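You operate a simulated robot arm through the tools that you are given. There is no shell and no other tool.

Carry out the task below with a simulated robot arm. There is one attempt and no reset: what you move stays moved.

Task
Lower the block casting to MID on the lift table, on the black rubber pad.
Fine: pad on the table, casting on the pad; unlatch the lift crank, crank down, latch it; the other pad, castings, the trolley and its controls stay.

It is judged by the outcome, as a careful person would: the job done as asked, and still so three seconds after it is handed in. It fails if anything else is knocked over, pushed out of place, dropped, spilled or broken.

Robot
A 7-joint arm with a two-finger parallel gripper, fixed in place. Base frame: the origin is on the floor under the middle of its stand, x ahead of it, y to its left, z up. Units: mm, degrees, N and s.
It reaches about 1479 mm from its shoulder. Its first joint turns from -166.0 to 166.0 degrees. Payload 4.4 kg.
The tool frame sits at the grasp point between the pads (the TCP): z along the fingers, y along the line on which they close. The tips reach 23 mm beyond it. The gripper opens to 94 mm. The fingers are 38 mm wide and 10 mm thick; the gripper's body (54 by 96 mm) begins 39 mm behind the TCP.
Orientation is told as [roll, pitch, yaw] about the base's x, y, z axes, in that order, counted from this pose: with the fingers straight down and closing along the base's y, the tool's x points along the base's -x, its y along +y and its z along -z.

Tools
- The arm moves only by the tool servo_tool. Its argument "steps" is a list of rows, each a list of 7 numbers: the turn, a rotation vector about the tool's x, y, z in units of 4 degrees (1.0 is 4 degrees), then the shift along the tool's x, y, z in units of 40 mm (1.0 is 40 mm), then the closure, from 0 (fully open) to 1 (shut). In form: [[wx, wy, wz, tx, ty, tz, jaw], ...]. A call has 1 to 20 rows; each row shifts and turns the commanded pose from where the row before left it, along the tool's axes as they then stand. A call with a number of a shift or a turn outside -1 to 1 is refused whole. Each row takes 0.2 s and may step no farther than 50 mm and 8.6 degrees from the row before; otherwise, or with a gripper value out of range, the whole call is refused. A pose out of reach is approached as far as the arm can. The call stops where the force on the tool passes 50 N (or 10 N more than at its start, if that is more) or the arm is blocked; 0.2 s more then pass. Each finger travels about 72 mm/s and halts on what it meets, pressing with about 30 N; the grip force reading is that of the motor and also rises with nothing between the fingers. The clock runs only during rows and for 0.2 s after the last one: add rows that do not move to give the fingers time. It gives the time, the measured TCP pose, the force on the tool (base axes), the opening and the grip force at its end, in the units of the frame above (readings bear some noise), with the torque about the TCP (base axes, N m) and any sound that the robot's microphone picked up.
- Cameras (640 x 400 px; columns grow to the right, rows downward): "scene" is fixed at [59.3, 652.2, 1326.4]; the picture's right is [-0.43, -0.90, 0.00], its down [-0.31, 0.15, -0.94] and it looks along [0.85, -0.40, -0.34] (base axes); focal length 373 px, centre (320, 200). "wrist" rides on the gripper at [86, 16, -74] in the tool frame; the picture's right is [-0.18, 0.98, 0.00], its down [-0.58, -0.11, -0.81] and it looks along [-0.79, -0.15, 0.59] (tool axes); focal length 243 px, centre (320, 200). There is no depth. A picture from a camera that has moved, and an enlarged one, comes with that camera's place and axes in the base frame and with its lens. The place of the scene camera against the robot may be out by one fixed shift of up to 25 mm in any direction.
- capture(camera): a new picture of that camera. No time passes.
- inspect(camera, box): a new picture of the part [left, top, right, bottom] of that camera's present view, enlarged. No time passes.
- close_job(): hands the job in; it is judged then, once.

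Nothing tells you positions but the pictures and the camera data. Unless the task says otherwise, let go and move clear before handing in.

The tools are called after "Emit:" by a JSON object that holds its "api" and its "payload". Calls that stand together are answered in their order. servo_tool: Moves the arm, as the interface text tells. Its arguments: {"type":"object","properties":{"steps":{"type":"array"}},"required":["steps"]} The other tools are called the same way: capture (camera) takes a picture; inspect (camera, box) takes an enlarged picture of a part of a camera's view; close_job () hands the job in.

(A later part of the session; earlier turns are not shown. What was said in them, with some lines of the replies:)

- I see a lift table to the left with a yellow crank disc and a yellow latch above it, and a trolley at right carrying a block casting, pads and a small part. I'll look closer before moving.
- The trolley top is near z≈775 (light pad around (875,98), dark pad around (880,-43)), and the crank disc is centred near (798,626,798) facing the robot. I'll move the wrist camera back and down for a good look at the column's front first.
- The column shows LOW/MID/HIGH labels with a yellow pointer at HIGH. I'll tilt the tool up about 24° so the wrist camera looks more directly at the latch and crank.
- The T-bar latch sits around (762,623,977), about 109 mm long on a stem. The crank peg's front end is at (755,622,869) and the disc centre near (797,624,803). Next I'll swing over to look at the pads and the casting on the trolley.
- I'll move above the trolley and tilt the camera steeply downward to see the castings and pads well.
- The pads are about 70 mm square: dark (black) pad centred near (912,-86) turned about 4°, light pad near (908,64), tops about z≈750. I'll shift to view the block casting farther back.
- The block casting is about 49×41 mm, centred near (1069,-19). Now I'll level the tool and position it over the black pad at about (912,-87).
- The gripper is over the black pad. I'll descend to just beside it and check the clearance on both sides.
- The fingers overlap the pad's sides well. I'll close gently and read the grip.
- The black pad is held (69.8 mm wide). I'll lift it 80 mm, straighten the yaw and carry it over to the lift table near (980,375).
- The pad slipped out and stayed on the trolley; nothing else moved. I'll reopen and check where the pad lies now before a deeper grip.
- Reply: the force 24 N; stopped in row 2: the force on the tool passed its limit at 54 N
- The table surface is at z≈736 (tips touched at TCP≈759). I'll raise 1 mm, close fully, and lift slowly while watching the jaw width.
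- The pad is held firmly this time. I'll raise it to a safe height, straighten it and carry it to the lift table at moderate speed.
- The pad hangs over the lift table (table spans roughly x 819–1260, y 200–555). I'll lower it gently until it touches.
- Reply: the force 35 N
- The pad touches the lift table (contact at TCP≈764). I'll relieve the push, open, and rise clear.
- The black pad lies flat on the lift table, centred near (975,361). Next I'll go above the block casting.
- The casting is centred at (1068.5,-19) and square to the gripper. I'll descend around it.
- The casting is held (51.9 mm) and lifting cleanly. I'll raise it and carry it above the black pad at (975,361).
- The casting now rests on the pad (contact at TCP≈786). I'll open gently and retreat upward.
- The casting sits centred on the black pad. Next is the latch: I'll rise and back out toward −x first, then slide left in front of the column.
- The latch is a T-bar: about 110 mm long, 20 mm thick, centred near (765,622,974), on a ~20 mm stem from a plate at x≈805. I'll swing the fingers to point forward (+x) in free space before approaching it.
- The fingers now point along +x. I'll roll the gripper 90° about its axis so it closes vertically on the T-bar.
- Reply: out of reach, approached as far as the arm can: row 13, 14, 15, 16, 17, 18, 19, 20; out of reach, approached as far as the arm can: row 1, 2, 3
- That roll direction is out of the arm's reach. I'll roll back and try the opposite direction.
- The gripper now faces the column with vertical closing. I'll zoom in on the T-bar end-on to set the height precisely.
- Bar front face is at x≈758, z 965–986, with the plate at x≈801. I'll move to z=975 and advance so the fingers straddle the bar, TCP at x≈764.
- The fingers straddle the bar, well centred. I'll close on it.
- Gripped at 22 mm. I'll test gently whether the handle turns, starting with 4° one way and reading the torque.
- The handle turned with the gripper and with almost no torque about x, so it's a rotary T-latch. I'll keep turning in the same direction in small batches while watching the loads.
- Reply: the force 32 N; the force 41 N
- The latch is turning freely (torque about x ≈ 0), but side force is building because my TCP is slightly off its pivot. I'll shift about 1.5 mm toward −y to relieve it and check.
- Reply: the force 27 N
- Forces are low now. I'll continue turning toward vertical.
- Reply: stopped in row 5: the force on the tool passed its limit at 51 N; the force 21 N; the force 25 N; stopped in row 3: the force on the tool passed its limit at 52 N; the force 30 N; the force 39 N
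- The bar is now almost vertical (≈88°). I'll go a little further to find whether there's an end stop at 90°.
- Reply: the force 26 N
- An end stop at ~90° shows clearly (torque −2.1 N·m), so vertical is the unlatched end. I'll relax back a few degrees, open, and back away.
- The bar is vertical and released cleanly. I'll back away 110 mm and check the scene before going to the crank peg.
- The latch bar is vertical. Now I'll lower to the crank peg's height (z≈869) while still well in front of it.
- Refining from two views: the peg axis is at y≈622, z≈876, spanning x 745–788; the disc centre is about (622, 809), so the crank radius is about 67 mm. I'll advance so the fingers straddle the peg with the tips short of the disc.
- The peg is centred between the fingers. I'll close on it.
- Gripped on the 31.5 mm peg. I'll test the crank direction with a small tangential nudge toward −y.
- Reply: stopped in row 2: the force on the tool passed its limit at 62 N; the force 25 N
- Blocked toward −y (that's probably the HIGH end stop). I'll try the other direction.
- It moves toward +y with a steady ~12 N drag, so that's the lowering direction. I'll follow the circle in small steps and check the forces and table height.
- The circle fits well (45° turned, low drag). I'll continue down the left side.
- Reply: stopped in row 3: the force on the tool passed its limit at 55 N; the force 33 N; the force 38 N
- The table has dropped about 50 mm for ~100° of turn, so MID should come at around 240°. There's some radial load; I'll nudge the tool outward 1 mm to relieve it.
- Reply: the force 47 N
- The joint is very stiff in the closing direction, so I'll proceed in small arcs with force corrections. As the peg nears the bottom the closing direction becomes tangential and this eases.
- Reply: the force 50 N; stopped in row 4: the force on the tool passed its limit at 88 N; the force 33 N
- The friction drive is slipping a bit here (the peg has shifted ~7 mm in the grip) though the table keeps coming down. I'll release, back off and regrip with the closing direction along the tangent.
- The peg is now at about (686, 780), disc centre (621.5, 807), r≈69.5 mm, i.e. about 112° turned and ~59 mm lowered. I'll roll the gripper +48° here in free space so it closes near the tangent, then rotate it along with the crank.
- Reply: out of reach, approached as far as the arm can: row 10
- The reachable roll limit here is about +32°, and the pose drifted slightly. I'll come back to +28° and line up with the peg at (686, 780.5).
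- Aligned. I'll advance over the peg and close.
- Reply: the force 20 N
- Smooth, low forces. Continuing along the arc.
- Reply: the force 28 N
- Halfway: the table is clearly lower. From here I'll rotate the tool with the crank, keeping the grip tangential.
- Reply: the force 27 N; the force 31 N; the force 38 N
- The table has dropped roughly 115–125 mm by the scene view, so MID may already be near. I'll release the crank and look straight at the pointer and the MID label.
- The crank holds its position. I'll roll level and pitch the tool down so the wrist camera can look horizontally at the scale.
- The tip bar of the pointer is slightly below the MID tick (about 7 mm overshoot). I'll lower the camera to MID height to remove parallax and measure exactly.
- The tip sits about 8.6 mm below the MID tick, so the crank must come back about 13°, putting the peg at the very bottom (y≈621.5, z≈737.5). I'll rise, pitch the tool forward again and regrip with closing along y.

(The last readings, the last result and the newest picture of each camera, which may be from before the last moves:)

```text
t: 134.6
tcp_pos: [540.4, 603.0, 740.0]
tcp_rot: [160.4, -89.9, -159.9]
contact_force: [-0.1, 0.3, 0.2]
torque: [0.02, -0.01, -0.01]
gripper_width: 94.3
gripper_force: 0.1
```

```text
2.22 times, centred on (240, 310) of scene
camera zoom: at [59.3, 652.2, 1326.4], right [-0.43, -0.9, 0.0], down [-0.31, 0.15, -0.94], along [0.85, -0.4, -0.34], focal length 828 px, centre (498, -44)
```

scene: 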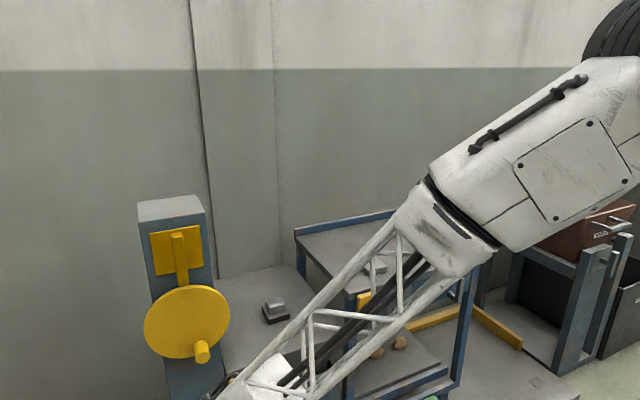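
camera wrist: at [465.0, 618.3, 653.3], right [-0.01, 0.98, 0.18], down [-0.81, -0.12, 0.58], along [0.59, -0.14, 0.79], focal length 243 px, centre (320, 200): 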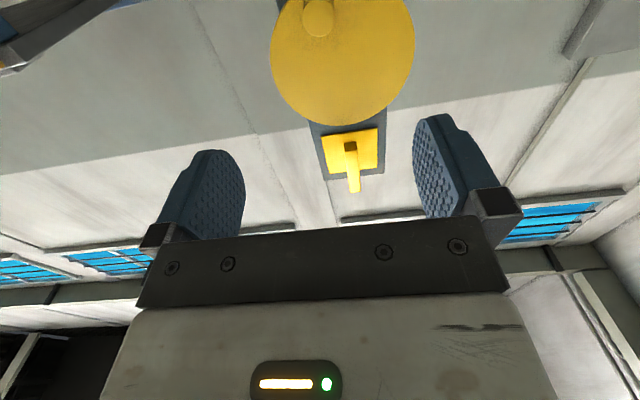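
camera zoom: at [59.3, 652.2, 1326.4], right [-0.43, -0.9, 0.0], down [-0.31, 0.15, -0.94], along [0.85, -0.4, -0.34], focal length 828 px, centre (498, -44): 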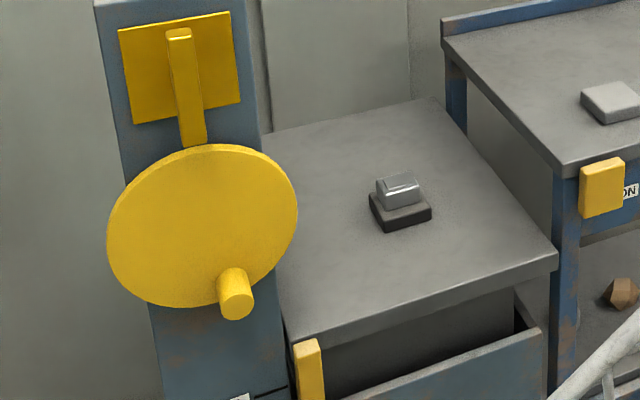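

Emit:
{"api": "servo_tool", "payload": {"steps": [[0, 0, 0, 0.03, 0, 0.9, 0], [0, 0, 0, 0, 0, 0.9, 0], [0, 0, 0, 0, 0, 0.9, 0], [0, 0, 0, 0, 0, 0.6, 0], [0, 0, 0, 0, 0, 0, 0]]}}

Emit:
{"api": "inspect", "payload": {"camera": "wrist", "box": [240, 0, 400, 120]}}

```text
t: 135.8
tcp_pos: [672.9, 605.1, 738.9]
tcp_rot: [148.5, -90.1, -147.9]
contact_force: [0.7, -0.2, -0.2]
torque: [-0.03, 0.01, 0.0]
gripper_width: 94.0
gripper_force: 0.0
```

```text
3.33 times, centred on (320, 60) of wrist
camera zoom: at [597.9, 619.8, 652.6], right [-0.01, 0.98, 0.18], down [-0.81, -0.12, 0.58], along [0.59, -0.14, 0.79], focal length 809 px, centre (320, 667)
```

zoom: 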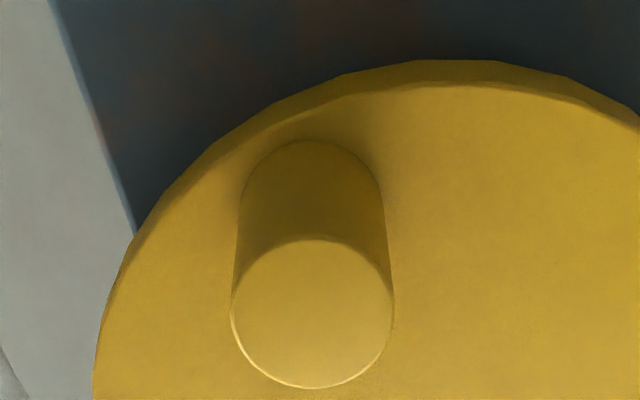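

Emit:
{"api": "servo_tool", "payload": {"steps": [[0, 0, 0, 0, -0.05, 0.6, 0], [0, 0, 0, 0, 0, 0.7, 0], [0, 0, 0, 0, 0, 0.5, 0], [0, 0, 0, 0, 0, 0.28, 0], [0, 0, 0, 0, 0, 0, 0]]}}

Emit:
{"api": "capture", "payload": {"camera": "wrist"}}

Emit:
{"api": "servo_tool", "payload": {"steps": [[0, 0, 0, 0, 0, 0, 0.3], [0, 0, 0, 0, 0, 0, 0.5], [0, 0, 0, 0, 0, 0, 0.7], [0, 0, 0, 0, 0, 0, 1], [0, 0, 0, 0, 0, 0, 1], [0, 0, 0, 0, 0, 0, 1]]}}

```text
t: 136.9
tcp_pos: [756.3, 601.3, 739.6]
tcp_rot: [157.6, -90.1, -157.1]
contact_force: [-0.5, -0.5, 0.4]
torque: [-0.01, 0.0, 0.01]
gripper_width: 93.8
gripper_force: 0.0
```

```text
taken
camera wrist: at [680.1, 617.6, 651.9], right [-0.01, 0.98, 0.18], down [-0.81, -0.12, 0.58], along [0.59, -0.14, 0.79], focal length 243 px, centre (320, 200)
```

wrist: 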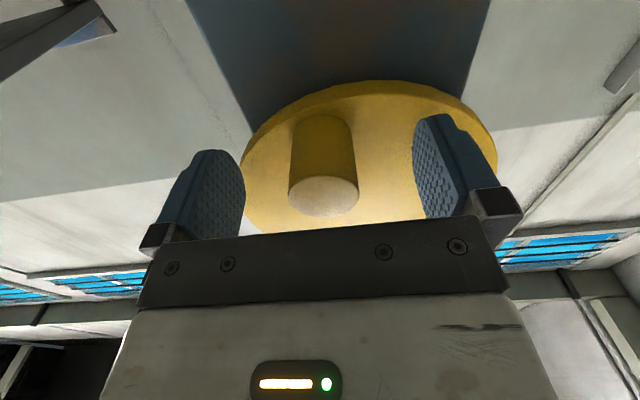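

```text
t: 138.3
tcp_pos: [756.6, 602.0, 738.9]
tcp_rot: [149.5, -90.0, -149.0]
contact_force: [-5.4, 5.9, 2.1]
torque: [-0.27, -0.3, -1.52]
gripper_width: 31.2
gripper_force: 45.1
```

Gripped on the peg. I'll crank back about 13°.

Emit:
{"api": "servo_tool", "payload": {"steps": [[0, 0, 0, 0.0235, 0.094, 0, 1], [0, 0, 0, 0.019, 0.098, 0, 1], [0, 0, 0, 0.013, 0.096, 0, 1], [0, 0, 0, 0.0075, 0.1, 0, 1], [0, 0, 0, 0, 0, 0, 1]]}}

Emit:
{"api": "inspect", "payload": {"camera": "scene", "box": [130, 220, 350, 400]}}

```text
t: 139.6
tcp_pos: [754.9, 616.8, 734.8]
tcp_rot: [-29.4, -89.9, 29.8]
contact_force: [9.6, -16.7, -18.1]
torque: [0.6, 0.77, -1.46]
gripper_width: 32.1
gripper_force: 44.7
```

```text
2.22 times, centred on (240, 310) of scene
camera zoom: at [59.3, 652.2, 1326.4], right [-0.43, -0.9, 0.0], down [-0.31, 0.15, -0.94], along [0.85, -0.4, -0.34], focal length 828 px, centre (498, -44)
```

zoom: 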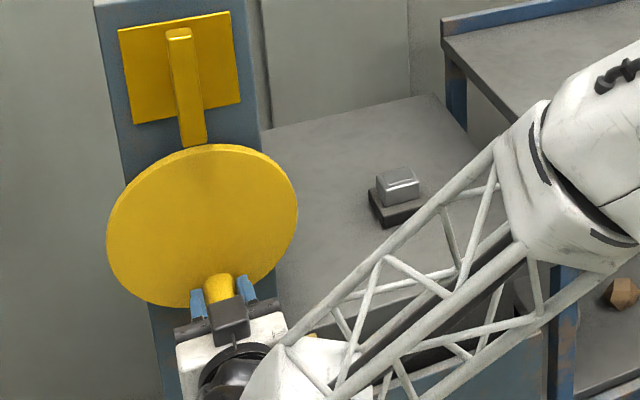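

Near MID now. I'll release, back off and check the pointer again with the wrist camera.

Emit:
{"api": "servo_tool", "payload": {"steps": [[0, 0, 0, 0, 0, 0, 0.6], [0, 0, 0, 0, 0, 0, 0.3], [0, 0, 0, 0, 0, 0, 0], [0, 0, 0, 0, 0, 0, 0], [0, 0, 0, 0, 0, -0.4, 0], [0, 0, 0, 0, 0, -0.9, 0], [0, 0, 0, 0, 0, -0.9, 0], [0, 0, 0, 0, 0, -0.9, 0], [0, 0, 0, 0, 0, -0.9, 0], [0, 0, 0, 0, 0, -0.9, 0], [0, 0, 0, 0, 0, -0.5, 0], [0, 0, 0, 0, 0, 0, 0]]}}

Emit:
{"api": "servo_tool", "payload": {"steps": [[0, 1, 0, 0, 0, 0, 0], [0, 1, 0, 0, 0, 0, 0], [0, 1, 0, 0, 0, 0, 0], [0, 1, 0, 0, 0, 0, 0], [0, 1, 0, 0, 0, 0, 0], [0, 1, 0, 0, 0, 0, 0], [0, 1, 0, 0, 0, 0, 0], [0, 1, 0, 0, 0, 0, 0], [0, 1, 0, 0, 0, 0, 0], [0, 1, 0, 0, 0, 0, 0], [0, 1, 0, 0, 0, 0, 0], [0, 1, 0, 0, 0, 0, 0], [0, 1, 0, 0, 0, 0, 0], [0, 0, 0, 0, -0.3, 0, 0]]}}

Emit:
{"api": "servo_tool", "payload": {"steps": [[0, 0, 0, 0.6, 0, 0.769, 0], [0, 0, 0, 0.6, 0, 0.769, 0], [0, 0, 0, 0.6, 0, 0.769, 0], [0, 0, 0, 0.6, 0, 0.769, 0], [0, 0, 0, 0.6, 0, 0.769, 0], [0, 0, 0, 0.6, 0, 0.769, 0], [0, 0, 0, 0.6, 0, 0.769, 0], [0, 0, 0, 0.6, 0, 0.769, 0], [0, 0, 0, 0, 0, 0, 0]]}}

Emit:
{"api": "capture", "payload": {"camera": "wrist"}}

Emit:
{"api": "inspect", "payload": {"camera": "wrist", "box": [240, 110, 420, 225]}}

```text
t: 142.2
tcp_pos: [539.8, 617.2, 736.4]
tcp_rot: [138.1, -90.0, -137.6]
contact_force: [0.1, 0.3, -1.1]
torque: [-0.05, 0.0, -0.02]
gripper_width: 93.9
gripper_force: 0.1
```

```text
t: 145.2
tcp_pos: [540.3, 603.9, 736.7]
tcp_rot: [0.0, -38.0, 0.5]
contact_force: [0.4, 0.6, 0.0]
torque: [0.03, 0.01, 0.0]
gripper_width: 94.3
gripper_force: 0.1
```

```text
t: 147.2
tcp_pos: [542.5, 605.0, 423.2]
tcp_rot: [0.1, -38.0, 0.5]
contact_force: [-0.2, 0.0, -0.6]
torque: [-0.01, -0.05, -0.04]
gripper_width: 94.1
gripper_force: 0.0
```

```text
taken
camera wrist: at [426.0, 620.1, 429.2], right [0.14, 0.98, 0.11], down [-0.04, -0.11, 0.99], along [0.99, -0.14, 0.02], focal length 243 px, centre (320, 200)
```

wrist: 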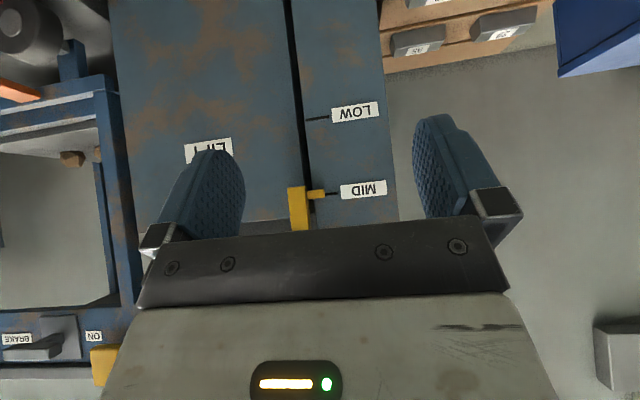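

```text
3.48 times, centred on (330, 168) of wrist
camera zoom: at [426.0, 620.1, 429.2], right [0.14, 0.98, 0.11], down [-0.04, -0.11, 0.99], along [0.99, -0.14, 0.02], focal length 844 px, centre (285, 313)
```

zoom: 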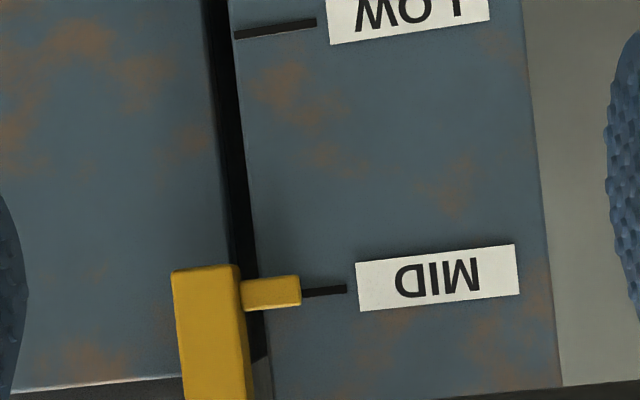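

The pointer now lines up with the MID tick (within about 1–2 mm). Next I'll go up to the latch and turn its bar back to horizontal.

Emit:
{"api": "servo_tool", "payload": {"steps": [[0, 0, 0, -0.6, 0, -0.769, 0], [0, 0, 0, -0.6, 0, -0.769, 0], [0, 0, 0, -0.6, 0, -0.769, 0], [0, 0, 0, -0.6, 0, -0.769, 0], [0, 0, 0, -0.6, 0, -0.769, 0], [0, 0, 0, -0.6, 0, -0.769, 0], [0, 0, 0, -0.6, 0, -0.769, 0], [0, 0, 0, -0.6, 0, -0.769, 0], [0, 0, 0, -0.6, 0, -0.769, 0], [0, 0, 0, -0.6, 0, -0.769, 0], [0, 0, 0, -0.6, 0.1, -0.769, 0], [0, 0, 0, -0.6, 0.1, -0.769, 0], [0, 0, 0, -0.6, 0.1, -0.769, 0], [0, 0, 0, -0.6, 0.1, -0.769, 0], [0, 0, 0, 0, 0, 0, 0]]}}

Emit:
{"api": "servo_tool", "payload": {"steps": [[0, -1, 0, 0, 0, 0, 0], [0, -1, 0, 0, 0, 0, 0], [0, -1, 0, 0, 0, 0, 0], [0, -1, 0, 0, 0, 0, 0], [0, -1, 0, 0, 0, 0, 0], [0, -1, 0, 0, 0, 0, 0], [0, -1, 0, 0, 0, 0, 0], [0, -1, 0, 0, 0, 0, 0], [0, -1, 0, 0, 0, 0, 0], [0, -1, 0, 0, 0, 0, 0], [0, -1, 0, 0, 0, 0, 0], [0, -1, 0, 0, 0, 0, 0], [0, -1, 0, 0, 0, 0, 0], [0, 0, 0, 0, 0, 0, 0]]}}

Emit:
{"api": "capture", "payload": {"camera": "wrist"}}

Emit:
{"api": "capture", "payload": {"camera": "scene"}}

```text
t: 150.3
tcp_pos: [540.1, 620.2, 971.7]
tcp_rot: [0.0, -38.1, 0.4]
contact_force: [-0.2, 0.2, 0.5]
torque: [0.02, 0.0, -0.03]
gripper_width: 93.9
gripper_force: 0.0
```

```text
t: 153.3
tcp_pos: [539.7, 620.5, 970.6]
tcp_rot: [165.0, -89.9, -164.6]
contact_force: [-0.1, 0.0, -0.2]
torque: [0.02, 0.02, -0.02]
gripper_width: 94.2
gripper_force: 0.1
```

```text
taken
camera wrist: at [463.4, 635.6, 884.1], right [-0.01, 0.98, 0.18], down [-0.81, -0.12, 0.58], along [0.59, -0.14, 0.79], focal length 243 px, centre (320, 200)
```

wrist: 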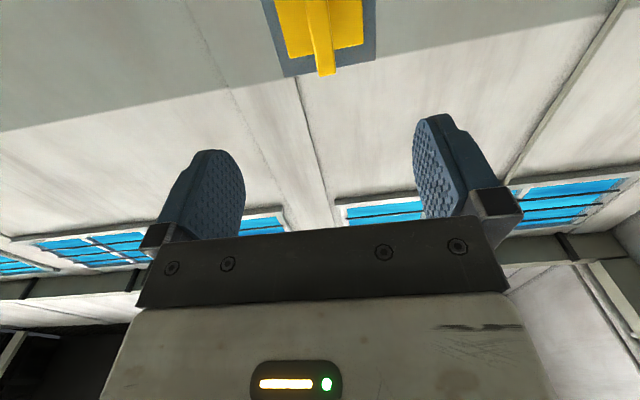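

```text
taken
```

scene: 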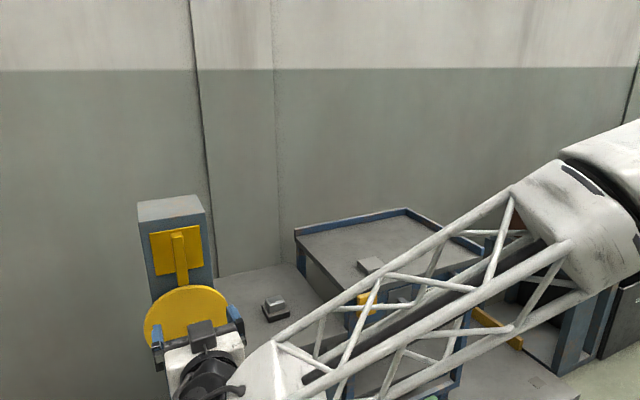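

The bar is still vertical as I left it. I'll advance to straddle it at z≈976.

Emit:
{"api": "servo_tool", "payload": {"steps": [[0, 0, 0, -0.13, 0, 0.7, 0], [0, 0, 0, 0, 0, 0.9, 0], [0, 0, 0, 0, 0, 0.9, 0], [0, 0, 0, 0, -0.04, 0.9, 0], [0, 0, 0, 0, 0, 0.6, 0], [0, 0, 0, 0, 0, 0, 0]]}}

Emit:
{"api": "capture", "payload": {"camera": "wrist"}}

```text
t: 154.8
tcp_pos: [700.0, 620.0, 974.8]
tcp_rot: [138.3, -90.0, -137.8]
contact_force: [-0.5, 0.0, 0.2]
torque: [0.02, 0.0, 0.0]
gripper_width: 93.7
gripper_force: 0.0
```

```text
taken
camera wrist: at [623.7, 635.8, 888.7], right [-0.01, 0.98, 0.18], down [-0.81, -0.12, 0.58], along [0.59, -0.14, 0.79], focal length 243 px, centre (320, 200)
```

wrist: 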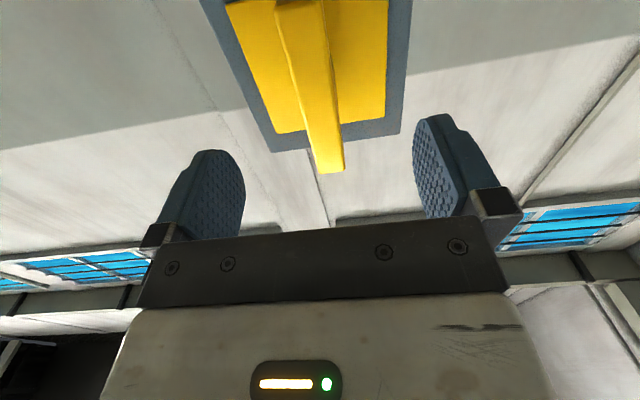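

Emit:
{"api": "servo_tool", "payload": {"steps": [[0, 0, 0, -0.02, 0, 0.6, 0], [0, 0, 0, 0, 0, 0.6, 0], [0, 0, 0, 0, 0, 0.3, 0], [0, 0, 0, 0, 0, 0, 0]]}}

Emit:
{"api": "servo_tool", "payload": {"steps": [[0, 0, 0, 0, 0, 0, 0.3], [0, 0, 0, 0, 0, 0, 0.5], [0, 0, 0, 0, 0, 0, 0.7], [0, 0, 0, 0, 0, 0, 0.9], [0, 0, 0, 0, 0, 0, 1], [0, 0, 0, 0, 0, 0, 1]]}}

Emit:
{"api": "capture", "payload": {"camera": "wrist"}}

```text
t: 155.8
tcp_pos: [758.9, 620.6, 976.1]
tcp_rot: [147.7, -89.9, -147.2]
contact_force: [-0.7, -0.5, -0.2]
torque: [0.0, -0.04, -0.02]
gripper_width: 94.0
gripper_force: 0.0
```

```text
t: 157.2
tcp_pos: [758.0, 620.3, 975.8]
tcp_rot: [142.6, -90.0, -142.3]
contact_force: [-4.9, -7.3, 0.9]
torque: [-0.06, 0.08, -1.31]
gripper_width: 22.2
gripper_force: 45.0
```

```text
taken
camera wrist: at [683.3, 635.9, 890.1], right [-0.01, 0.98, 0.18], down [-0.81, -0.12, 0.58], along [0.59, -0.14, 0.79], focal length 243 px, centre (320, 200)
```

wrist: 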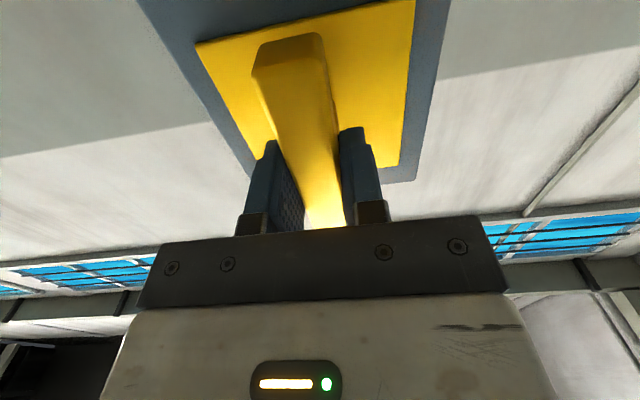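

Gripped the bar. Now I'll turn it back toward horizontal in small batches, watching the forces.

Emit:
{"api": "servo_tool", "payload": {"steps": [[0, 0, -0.7, 0, 0, 0, 1], [0, 0, -0.8, 0, 0, 0, 1], [0, 0, -0.8, 0, 0, 0, 1], [0, 0, 0, 0, 0, 0, 1]]}}

Emit:
{"api": "servo_tool", "payload": {"steps": [[0, 0, -0.8, 0, 0, 0, 1], [0, 0, -0.8, 0, 0, 0, 1], [0, 0, -0.8, 0, 0, 0, 1], [0, 0, 0, 0, 0, 0, 1]]}}

```text
t: 158.2
tcp_pos: [758.5, 620.2, 976.5]
tcp_rot: [-90.4, -80.7, 90.8]
contact_force: [-10.6, 4.3, 1.3]
torque: [0.0, 0.5, -1.12]
gripper_width: 22.3
gripper_force: 44.5
```

```text
t: 159.2
tcp_pos: [759.1, 620.7, 976.4]
tcp_rot: [-90.1, -71.2, 90.7]
contact_force: [-1.4, 33.3, 1.4]
torque: [0.05, 0.74, -0.99]
gripper_width: 22.1
gripper_force: 45.0
```

Emit:
{"api": "servo_tool", "payload": {"steps": [[0, 0, -0.7, 0, 0.017, 0, 1], [0, 0, -0.7, 0, 0, 0, 1], [0, 0, -0.7, 0, 0, 0, 1], [0, 0, 0, 0, 0, 0, 1]]}}

```text
t: 160.2
tcp_pos: [758.0, 621.1, 975.5]
tcp_rot: [-90.0, -62.9, 90.7]
contact_force: [-20.5, 23.7, 6.6]
torque: [0.03, -0.1, -1.03]
gripper_width: 21.8
gripper_force: 44.7
```

Emit:
{"api": "servo_tool", "payload": {"steps": [[0, 0, -0.7, 0, 0.01, -0.004, 1], [0, 0, -0.7, 0, 0, 0, 1], [0, 0, -0.7, 0, 0, 0, 1], [0, 0, 0, 0, 0, 0, 1]]}}

```text
t: 161.2
tcp_pos: [758.4, 621.5, 976.5]
tcp_rot: [-90.1, -54.4, 90.6]
contact_force: [-19.1, 23.5, 9.6]
torque: [-0.01, -0.34, -0.86]
gripper_width: 22.0
gripper_force: 45.4
```

Emit:
{"api": "servo_tool", "payload": {"steps": [[0, 0, -0.7, -0.008, 0.006, -0.004, 1], [0, 0, -0.7, 0, 0, 0, 1], [0, 0, -0.7, 0, 0, 0, 1], [0, 0, -0.7, 0, 0, 0, 1], [0, 0, 0, 0, 0, 0, 1]]}}

```text
t: 162.3
tcp_pos: [758.7, 621.5, 976.9]
tcp_rot: [-90.2, -43.2, 90.5]
contact_force: [8.6, 18.7, 5.2]
torque: [0.0, -1.06, -0.41]
gripper_width: 21.8
gripper_force: 45.0
```

Emit:
{"api": "servo_tool", "payload": {"steps": [[0, 0, -0.7, 0, 0.004, 0.001, 1], [0, 0, -0.7, 0, 0, 0, 1], [0, 0, -0.7, 0, 0, 0, 1], [0, 0, -0.7, 0, 0, 0, 1], [0, 0, 0, 0, 0, 0, 1]]}}

```text
t: 163.6
tcp_pos: [759.2, 620.9, 975.9]
tcp_rot: [-90.0, -32.0, 90.5]
contact_force: [34.5, 25.9, -6.4]
torque: [0.05, -0.76, -0.29]
gripper_width: 22.0
gripper_force: 44.9
```

Emit:
{"api": "servo_tool", "payload": {"steps": [[0, 0, -0.7, -0.006, 0.008, 0.008, 1], [0, 0, -0.7, 0, 0, 0, 1], [0, 0, -0.7, 0, 0, 0, 1], [0, 0, 0, 0, 0, 0, 1]]}}

Emit:
{"api": "servo_tool", "payload": {"steps": [[0, 0, -0.7, 0, 0, 0.002, 1], [0, 0, -0.7, 0, 0, 0, 1], [0, 0, -0.7, 0, 0, 0, 1], [0, 0, 0, 0, 0, 0, 1]]}}

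```text
t: 164.6
tcp_pos: [759.8, 621.5, 976.9]
tcp_rot: [-90.0, -23.6, 90.5]
contact_force: [16.7, 16.0, -5.2]
torque: [0.0, -0.25, -1.34]
gripper_width: 22.3
gripper_force: 45.2
```

```text
t: 165.6
tcp_pos: [758.1, 621.4, 976.5]
tcp_rot: [-90.0, -15.2, 90.5]
contact_force: [1.0, 13.6, -11.0]
torque: [0.07, -0.37, -0.96]
gripper_width: 22.0
gripper_force: 45.6
```

Forces stay low; about 15° remain to horizontal.

Emit:
{"api": "servo_tool", "payload": {"steps": [[0, 0, -0.7, 0, 0.003, 0, 1], [0, 0, -0.7, 0, 0, 0, 1], [0, 0, -0.7, 0, 0, 0, 1], [0, 0, 0, 0, 0, 0, 1]]}}

Emit:
{"api": "servo_tool", "payload": {"steps": [[0, 0, -0.7, 0, 0.003, 0, 1], [0, 0, -0.6, 0, 0, 0, 1], [0, 0, 0, 0, 0, 0, 1]]}}

Emit:
{"api": "servo_tool", "payload": {"steps": [[0, 0, -0.5, 0, 0, 0, 1], [0, 0, -0.4, 0, 0, 0, 1], [0, 0, 0, 0, 0, 0, 1]]}}

Emit:
{"api": "capture", "payload": {"camera": "wrist"}}

```text
t: 166.6
tcp_pos: [759.4, 622.0, 974.6]
tcp_rot: [-90.0, -6.8, 90.5]
contact_force: [-2.3, 5.7, -15.0]
torque: [0.02, -0.46, 1.17]
gripper_width: 22.1
gripper_force: 45.5
```

```text
t: 167.3
tcp_pos: [759.1, 621.1, 976.4]
tcp_rot: [-90.1, -1.6, 90.5]
contact_force: [-6.6, 8.5, -19.1]
torque: [0.03, 0.05, -1.13]
gripper_width: 22.0
gripper_force: 45.7
```

```text
t: 168.2
tcp_pos: [758.7, 622.3, 974.7]
tcp_rot: [-89.9, 1.9, 90.5]
contact_force: [-13.1, 6.8, -23.2]
torque: [2.12, 0.15, -0.47]
gripper_width: 22.4
gripper_force: 45.3
```

```text
taken
camera wrist: at [684.2, 534.5, 961.7], right [0.0, 0.15, -0.99], down [-0.81, 0.58, 0.09], along [0.58, 0.8, 0.12], focal length 243 px, centre (320, 200)
```

wrist: 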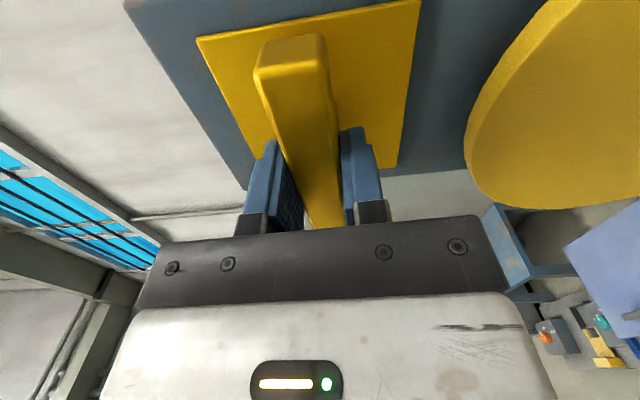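

The end stop at 0° is reached (torque +2.1 N·m), so the bar is fully back to the latched position. I'll relax, release and back away.

Emit:
{"api": "servo_tool", "payload": {"steps": [[0, 0, 0.35, 0, 0, 0, 1], [0, 0, 0, 0, 0, 0, 1]]}}

Emit:
{"api": "servo_tool", "payload": {"steps": [[0, 0, 0, 0, 0, 0, 0.6], [0, 0, 0, 0, 0, 0, 0.3], [0, 0, 0, 0, 0, 0, 0], [0, 0, 0, 0, 0, 0, 0], [0, 0, 0, 0, 0, -0.3, 0], [0, 0, 0, 0, 0, -0.7, 0], [0, 0, 0, 0, 0, -0.9, 0], [0, 0, 0, 0, 0, -0.9, 0], [0, 0, 0, 0, 0, -0.9, 0], [0, 0, 0, 0, 0, -0.9, 0], [0, 0, 0, 0, 0, 0, 0]]}}

Emit:
{"api": "capture", "payload": {"camera": "wrist"}}

Emit:
{"api": "capture", "payload": {"camera": "scene"}}

```text
t: 168.8
tcp_pos: [759.5, 621.8, 974.5]
tcp_rot: [-90.1, 0.6, 90.6]
contact_force: [-24.4, -4.5, -22.1]
torque: [1.14, 0.23, 0.61]
gripper_width: 21.7
gripper_force: 45.8
```

```text
t: 171.2
tcp_pos: [575.1, 619.5, 975.3]
tcp_rot: [-90.0, 0.6, 90.5]
contact_force: [0.3, 0.1, -0.2]
torque: [0.02, -0.01, 0.0]
gripper_width: 94.1
gripper_force: 0.0
```

```text
taken
camera wrist: at [499.5, 532.9, 960.1], right [0.0, 0.17, -0.98], down [-0.81, 0.58, 0.1], along [0.58, 0.8, 0.14], focal length 243 px, centre (320, 200)
```

wrist: 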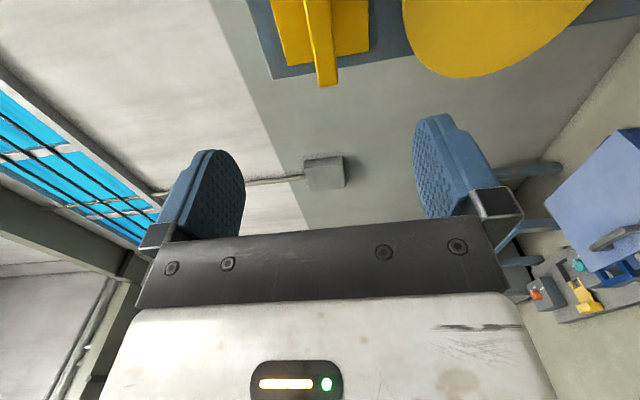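

```text
taken
```

scene: 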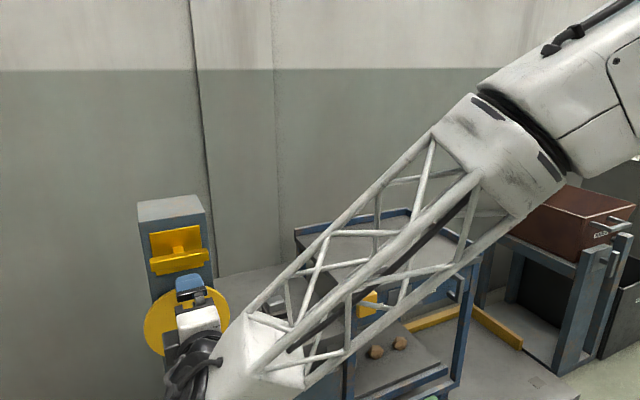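

The bar is horizontal again. I'll unwind the wrist in free space and take a final look at the pointer, the load and the trolley.

Emit:
{"api": "servo_tool", "payload": {"steps": [[0, 0, 1, 0, 0, -0.3, 0], [0, 0, 1, 0, 0, -0.3, 0], [0, 0, 1, 0, 0, -0.3, 0], [0, 0, 1, 0, 0, -0.3, 0], [0, 0, 1, 0, 0, 0, 0], [0, 0, 1, 0, 0, 0, 0], [0, 0, 1, 0, 0, 0, 0], [0, 0, 1, 0, 0, 0, 0], [0, 0, 1, 0, 0, 0, 0], [0, 0, 1, 0, 0, 0, 0], [0, 0, 1, 0, 0, 0, 0], [0, 0, 1, 0, 0, 0, 0], [0, 0, 1, 0, 0, 0, 0], [0, 0, 1, 0, 0, 0, 0], [0, 0, 1, 0, 0, 0, 0], [0, 0, 1, 0, 0, 0, 0], [0, 0, 1, 0, 0, 0, 0], [0, 0, 1, 0, 0, 0, 0], [0, 0, 1, 0, 0, 0, 0], [0, 0, 1, 0, 0, 0, 0]]}}

Emit:
{"api": "servo_tool", "payload": {"steps": [[0, 0, 1, 0, 0, 0, 0], [0, 0, 1, 0, 0, 0, 0], [0, 0, 0.6, 0, 0, 0, 0], [0, 1, 0, 0, 0, 0, 0], [0, 1, 0, 0, 0, 0, 0], [0, 1, 0, 0, 0, 0, 0], [0, 1, 0, 0, 0, 0, 0], [0, 1, 0, 0, 0, 0, 0], [0, 1, 0, 0, 0, 0, 0], [0, 1, 0, 0, 0, 0, 0], [0, 1, 0, 0, 0, 0, 0], [0, 1, 0, 0, 0, 0, 0], [0, 1, 0, 0, 0, 0, 0], [0, 1, 0, 0, 0, 0, 0], [0, 1, 0, 0, 0, 0, 0], [0, 1, 0, 0, 0, 0, 0], [0, 0, 0, 0, 0, 0, 0]]}}

Emit:
{"api": "capture", "payload": {"camera": "wrist"}}

Emit:
{"api": "capture", "payload": {"camera": "scene"}}

```text
t: 175.3
tcp_pos: [526.9, 620.0, 975.6]
tcp_rot: [-90.0, -79.5, 90.5]
contact_force: [0.3, -0.7, -0.3]
torque: [0.01, 0.02, -0.04]
gripper_width: 94.2
gripper_force: 0.1
```

```text
t: 178.9
tcp_pos: [527.0, 619.4, 976.2]
tcp_rot: [-0.2, -37.9, 0.7]
contact_force: [-0.6, 1.0, 0.4]
torque: [-0.03, 0.04, 0.01]
gripper_width: 94.0
gripper_force: 0.0
```

```text
taken
camera wrist: at [412.0, 635.4, 980.9], right [0.14, 0.98, 0.11], down [-0.04, -0.11, 0.99], along [0.99, -0.14, 0.02], focal length 243 px, centre (320, 200)
```

wrist: 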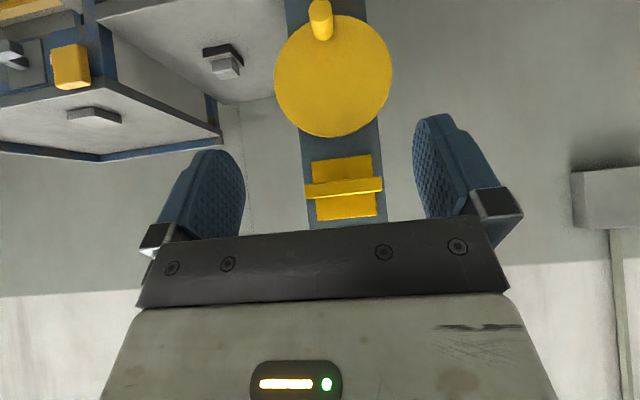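

```text
taken
```

scene: 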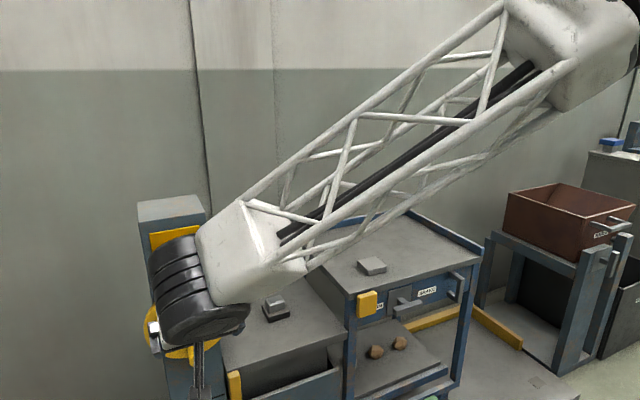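

The latch bar is horizontal again and the load is in place. I'll lower the camera once more to confirm the pointer still reads MID after latching.

Emit:
{"api": "servo_tool", "payload": {"steps": [[0, 0, 0, 0.6, -0.03, 0.769, 0], [0, 0, 0, 0.6, -0.03, 0.769, 0], [0, 0, 0, 0.6, -0.03, 0.769, 0], [0, 0, 0, 0.6, -0.03, 0.769, 0], [0, 0, 0, 0.6, -0.03, 0.769, 0], [0, 0, 0, 0.6, -0.03, 0.769, 0], [0, 0, 0, 0.6, -0.03, 0.769, 0], [0, 0, 0, 0.6, -0.03, 0.769, 0], [0, 0, 0, 0.6, -0.03, 0.769, 0], [0, 0, 0, 0.6, -0.03, 0.769, 0], [0, 0, 0, 0.6, 0, 0.769, 0], [0, 0, 0, 0.6, 0, 0.769, 0], [0, 0, 0, 0.6, 0, 0.769, 0], [0, 0, 0, 0.6, 0, 0.769, 0], [0, 0, 0, 0, 0, 0, 0]]}}

Emit:
{"api": "capture", "payload": {"camera": "wrist"}}

Emit:
{"api": "inspect", "payload": {"camera": "wrist", "box": [240, 110, 420, 225]}}

Emit:
{"api": "capture", "payload": {"camera": "scene"}}

```text
t: 182.2
tcp_pos: [528.1, 605.5, 428.7]
tcp_rot: [-0.2, -37.9, 0.6]
contact_force: [-0.6, 0.2, -0.1]
torque: [0.0, 0.03, -0.01]
gripper_width: 94.0
gripper_force: 0.1
```

```text
taken
camera wrist: at [412.8, 620.5, 433.9], right [0.14, 0.98, 0.11], down [-0.04, -0.11, 0.99], along [0.99, -0.14, 0.02], focal length 243 px, centre (320, 200)
```

wrist: 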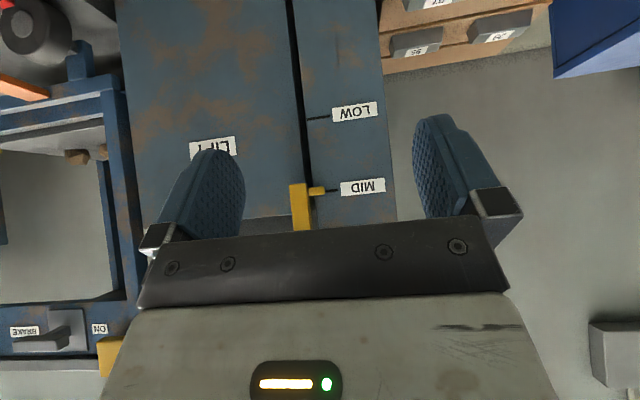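

```text
3.48 times, centred on (330, 168) of wrist
camera zoom: at [412.8, 620.5, 433.9], right [0.14, 0.98, 0.11], down [-0.04, -0.11, 0.99], along [0.99, -0.14, 0.02], focal length 844 px, centre (285, 313)
```

zoom: 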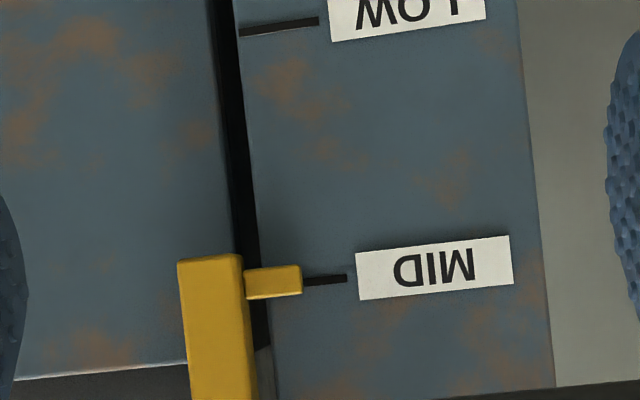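

```text
taken
```

scene: 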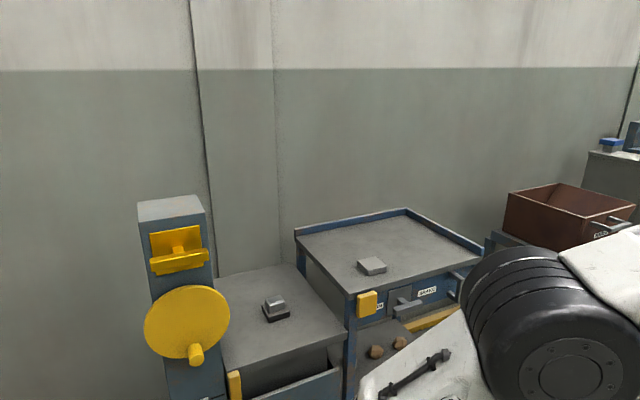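

The pointer reads MID, the latch is horizontal, and the trolley items look untouched. I'll retreat to a high, clear position and take one last look.

Emit:
{"api": "servo_tool", "payload": {"steps": [[0, 0, 0, -0.6, 0, -0.769, 0], [0, 0, 0, -0.6, 0, -0.769, 0], [0, 0, 0, -0.6, 0, -0.769, 0], [0, 0, 0, -0.6, 0, -0.769, 0], [0, 0, 0, -0.6, 0, -0.769, 0], [0, 0, 0, -0.6, 0, -0.769, 0], [0, 0, 0, -0.6, 0, -0.769, 0], [0, 0, 0, -0.6, 0, -0.769, 0], [0, 0, 0, -0.6, 0, -0.769, 0], [0, 0, 0, -0.6, 0, -0.769, 0], [0, 0, 0, -0.6, 0, -0.769, 0], [0, 0, 0, -0.6, 0, -0.769, 0], [0, 0, 0, -0.6, 0, -0.769, 0], [0, 0, 0, -0.6, 0, -0.769, 0], [0, 0, 0, -0.6, 0, -0.769, 0], [0, 0, 0, -0.6, 0, -0.769, 0], [0, 0, 0, 0, 0, 0, 0]]}}

Emit:
{"api": "servo_tool", "payload": {"steps": [[0, 1, 0, 0, 0, 0, 0], [0, 1, 0, 0, 0, 0, 0], [0, 1, 0, 0, 0, 0, 0], [0, 1, 0, 0, 0, 0, 0], [0, 1, 0, 0, 0, 0, 0], [0, 1, 0, 0, 0, 0, 0], [0, 1, 0, 0, 0, 0, 0], [0, 1, 0, 0, 0, 0, 0], [0, 1, 0, 0, 0, 0, 0], [0, 0.5, 0, 0, 0, -0.5, 0], [0, 0, 0, 0, 0, -0.8, 0], [0, 0, 0, 0, 0, 0, 0]]}}

Emit:
{"api": "capture", "payload": {"camera": "scene"}}

Emit:
{"api": "inspect", "payload": {"camera": "scene", "box": [130, 190, 490, 400]}}

Emit:
{"api": "capture", "payload": {"camera": "wrist"}}

```text
t: 185.8
tcp_pos: [527.5, 608.8, 1054.2]
tcp_rot: [-0.3, -38.0, 0.7]
contact_force: [0.1, 0.2, -0.1]
torque: [-0.01, -0.02, 0.01]
gripper_width: 93.8
gripper_force: 0.0
```

```text
t: 188.3
tcp_pos: [527.6, 608.0, 1106.1]
tcp_rot: [-0.3, -0.1, 0.6]
contact_force: [0.2, -0.5, 0.3]
torque: [0.01, -0.01, -0.02]
gripper_width: 93.8
gripper_force: 0.0
```

```text
taken
```

scene: 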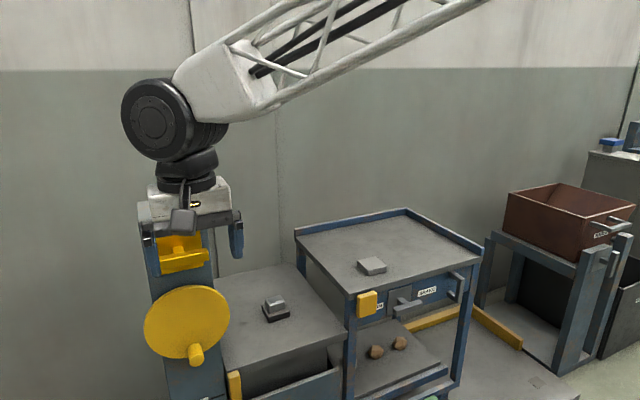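

```text
1.78 times, centred on (310, 295) of scene
camera zoom: at [59.3, 652.2, 1326.4], right [-0.43, -0.9, 0.0], down [-0.31, 0.15, -0.94], along [0.85, -0.4, -0.34], focal length 663 px, centre (338, 31)
```

zoom: 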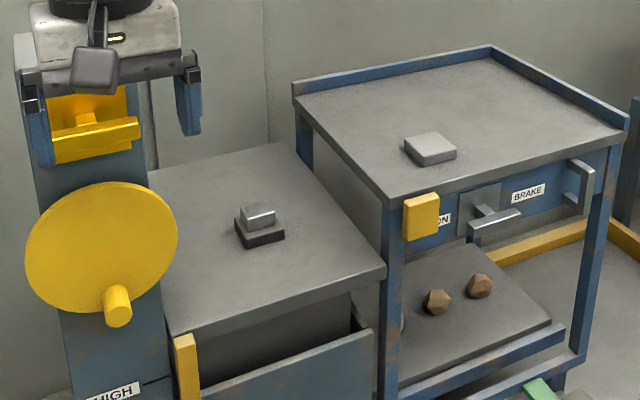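

```text
taken
camera wrist: at [439.1, 623.9, 1180.4], right [0.18, 0.98, 0.0], down [0.58, -0.1, 0.81], along [0.79, -0.14, -0.59], focal length 243 px, centre (320, 200)
```

wrist: 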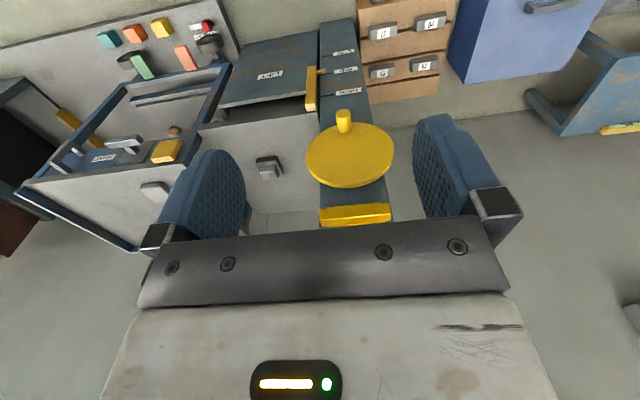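

Everything checks out. The black pad is on the lift table with the block casting on it, the pointer is at MID, and the latch bar is back to horizontal. The light pad, the other castings and the trolley controls look unmoved, and the arm is clear, so I'm handing in the job.

Emit:
{"api": "close_job", "payload": {}}

```text
The job is handed in.
```

I finished the job and handed it in. The block casting sits on the black rubber pad on the lift table, and the table is at MID.

- **Height:** the pointer lines up with the MID mark to within about 1–2 mm. I first cranked about 9 mm too low, then cranked back up. I checked the pointer again after latching, and it still read MID.
- **Latch:** the crank latch is back in its original horizontal position, turned until it reached its end stop.
- **Pad:** my first grip on the pad slipped. The pad stayed on the trolley, and the second grip held.
- **Other items:** in the last camera view, the light pad, the other two castings, the trolley and its controls look untouched.

The gripper is open and clear of everything.
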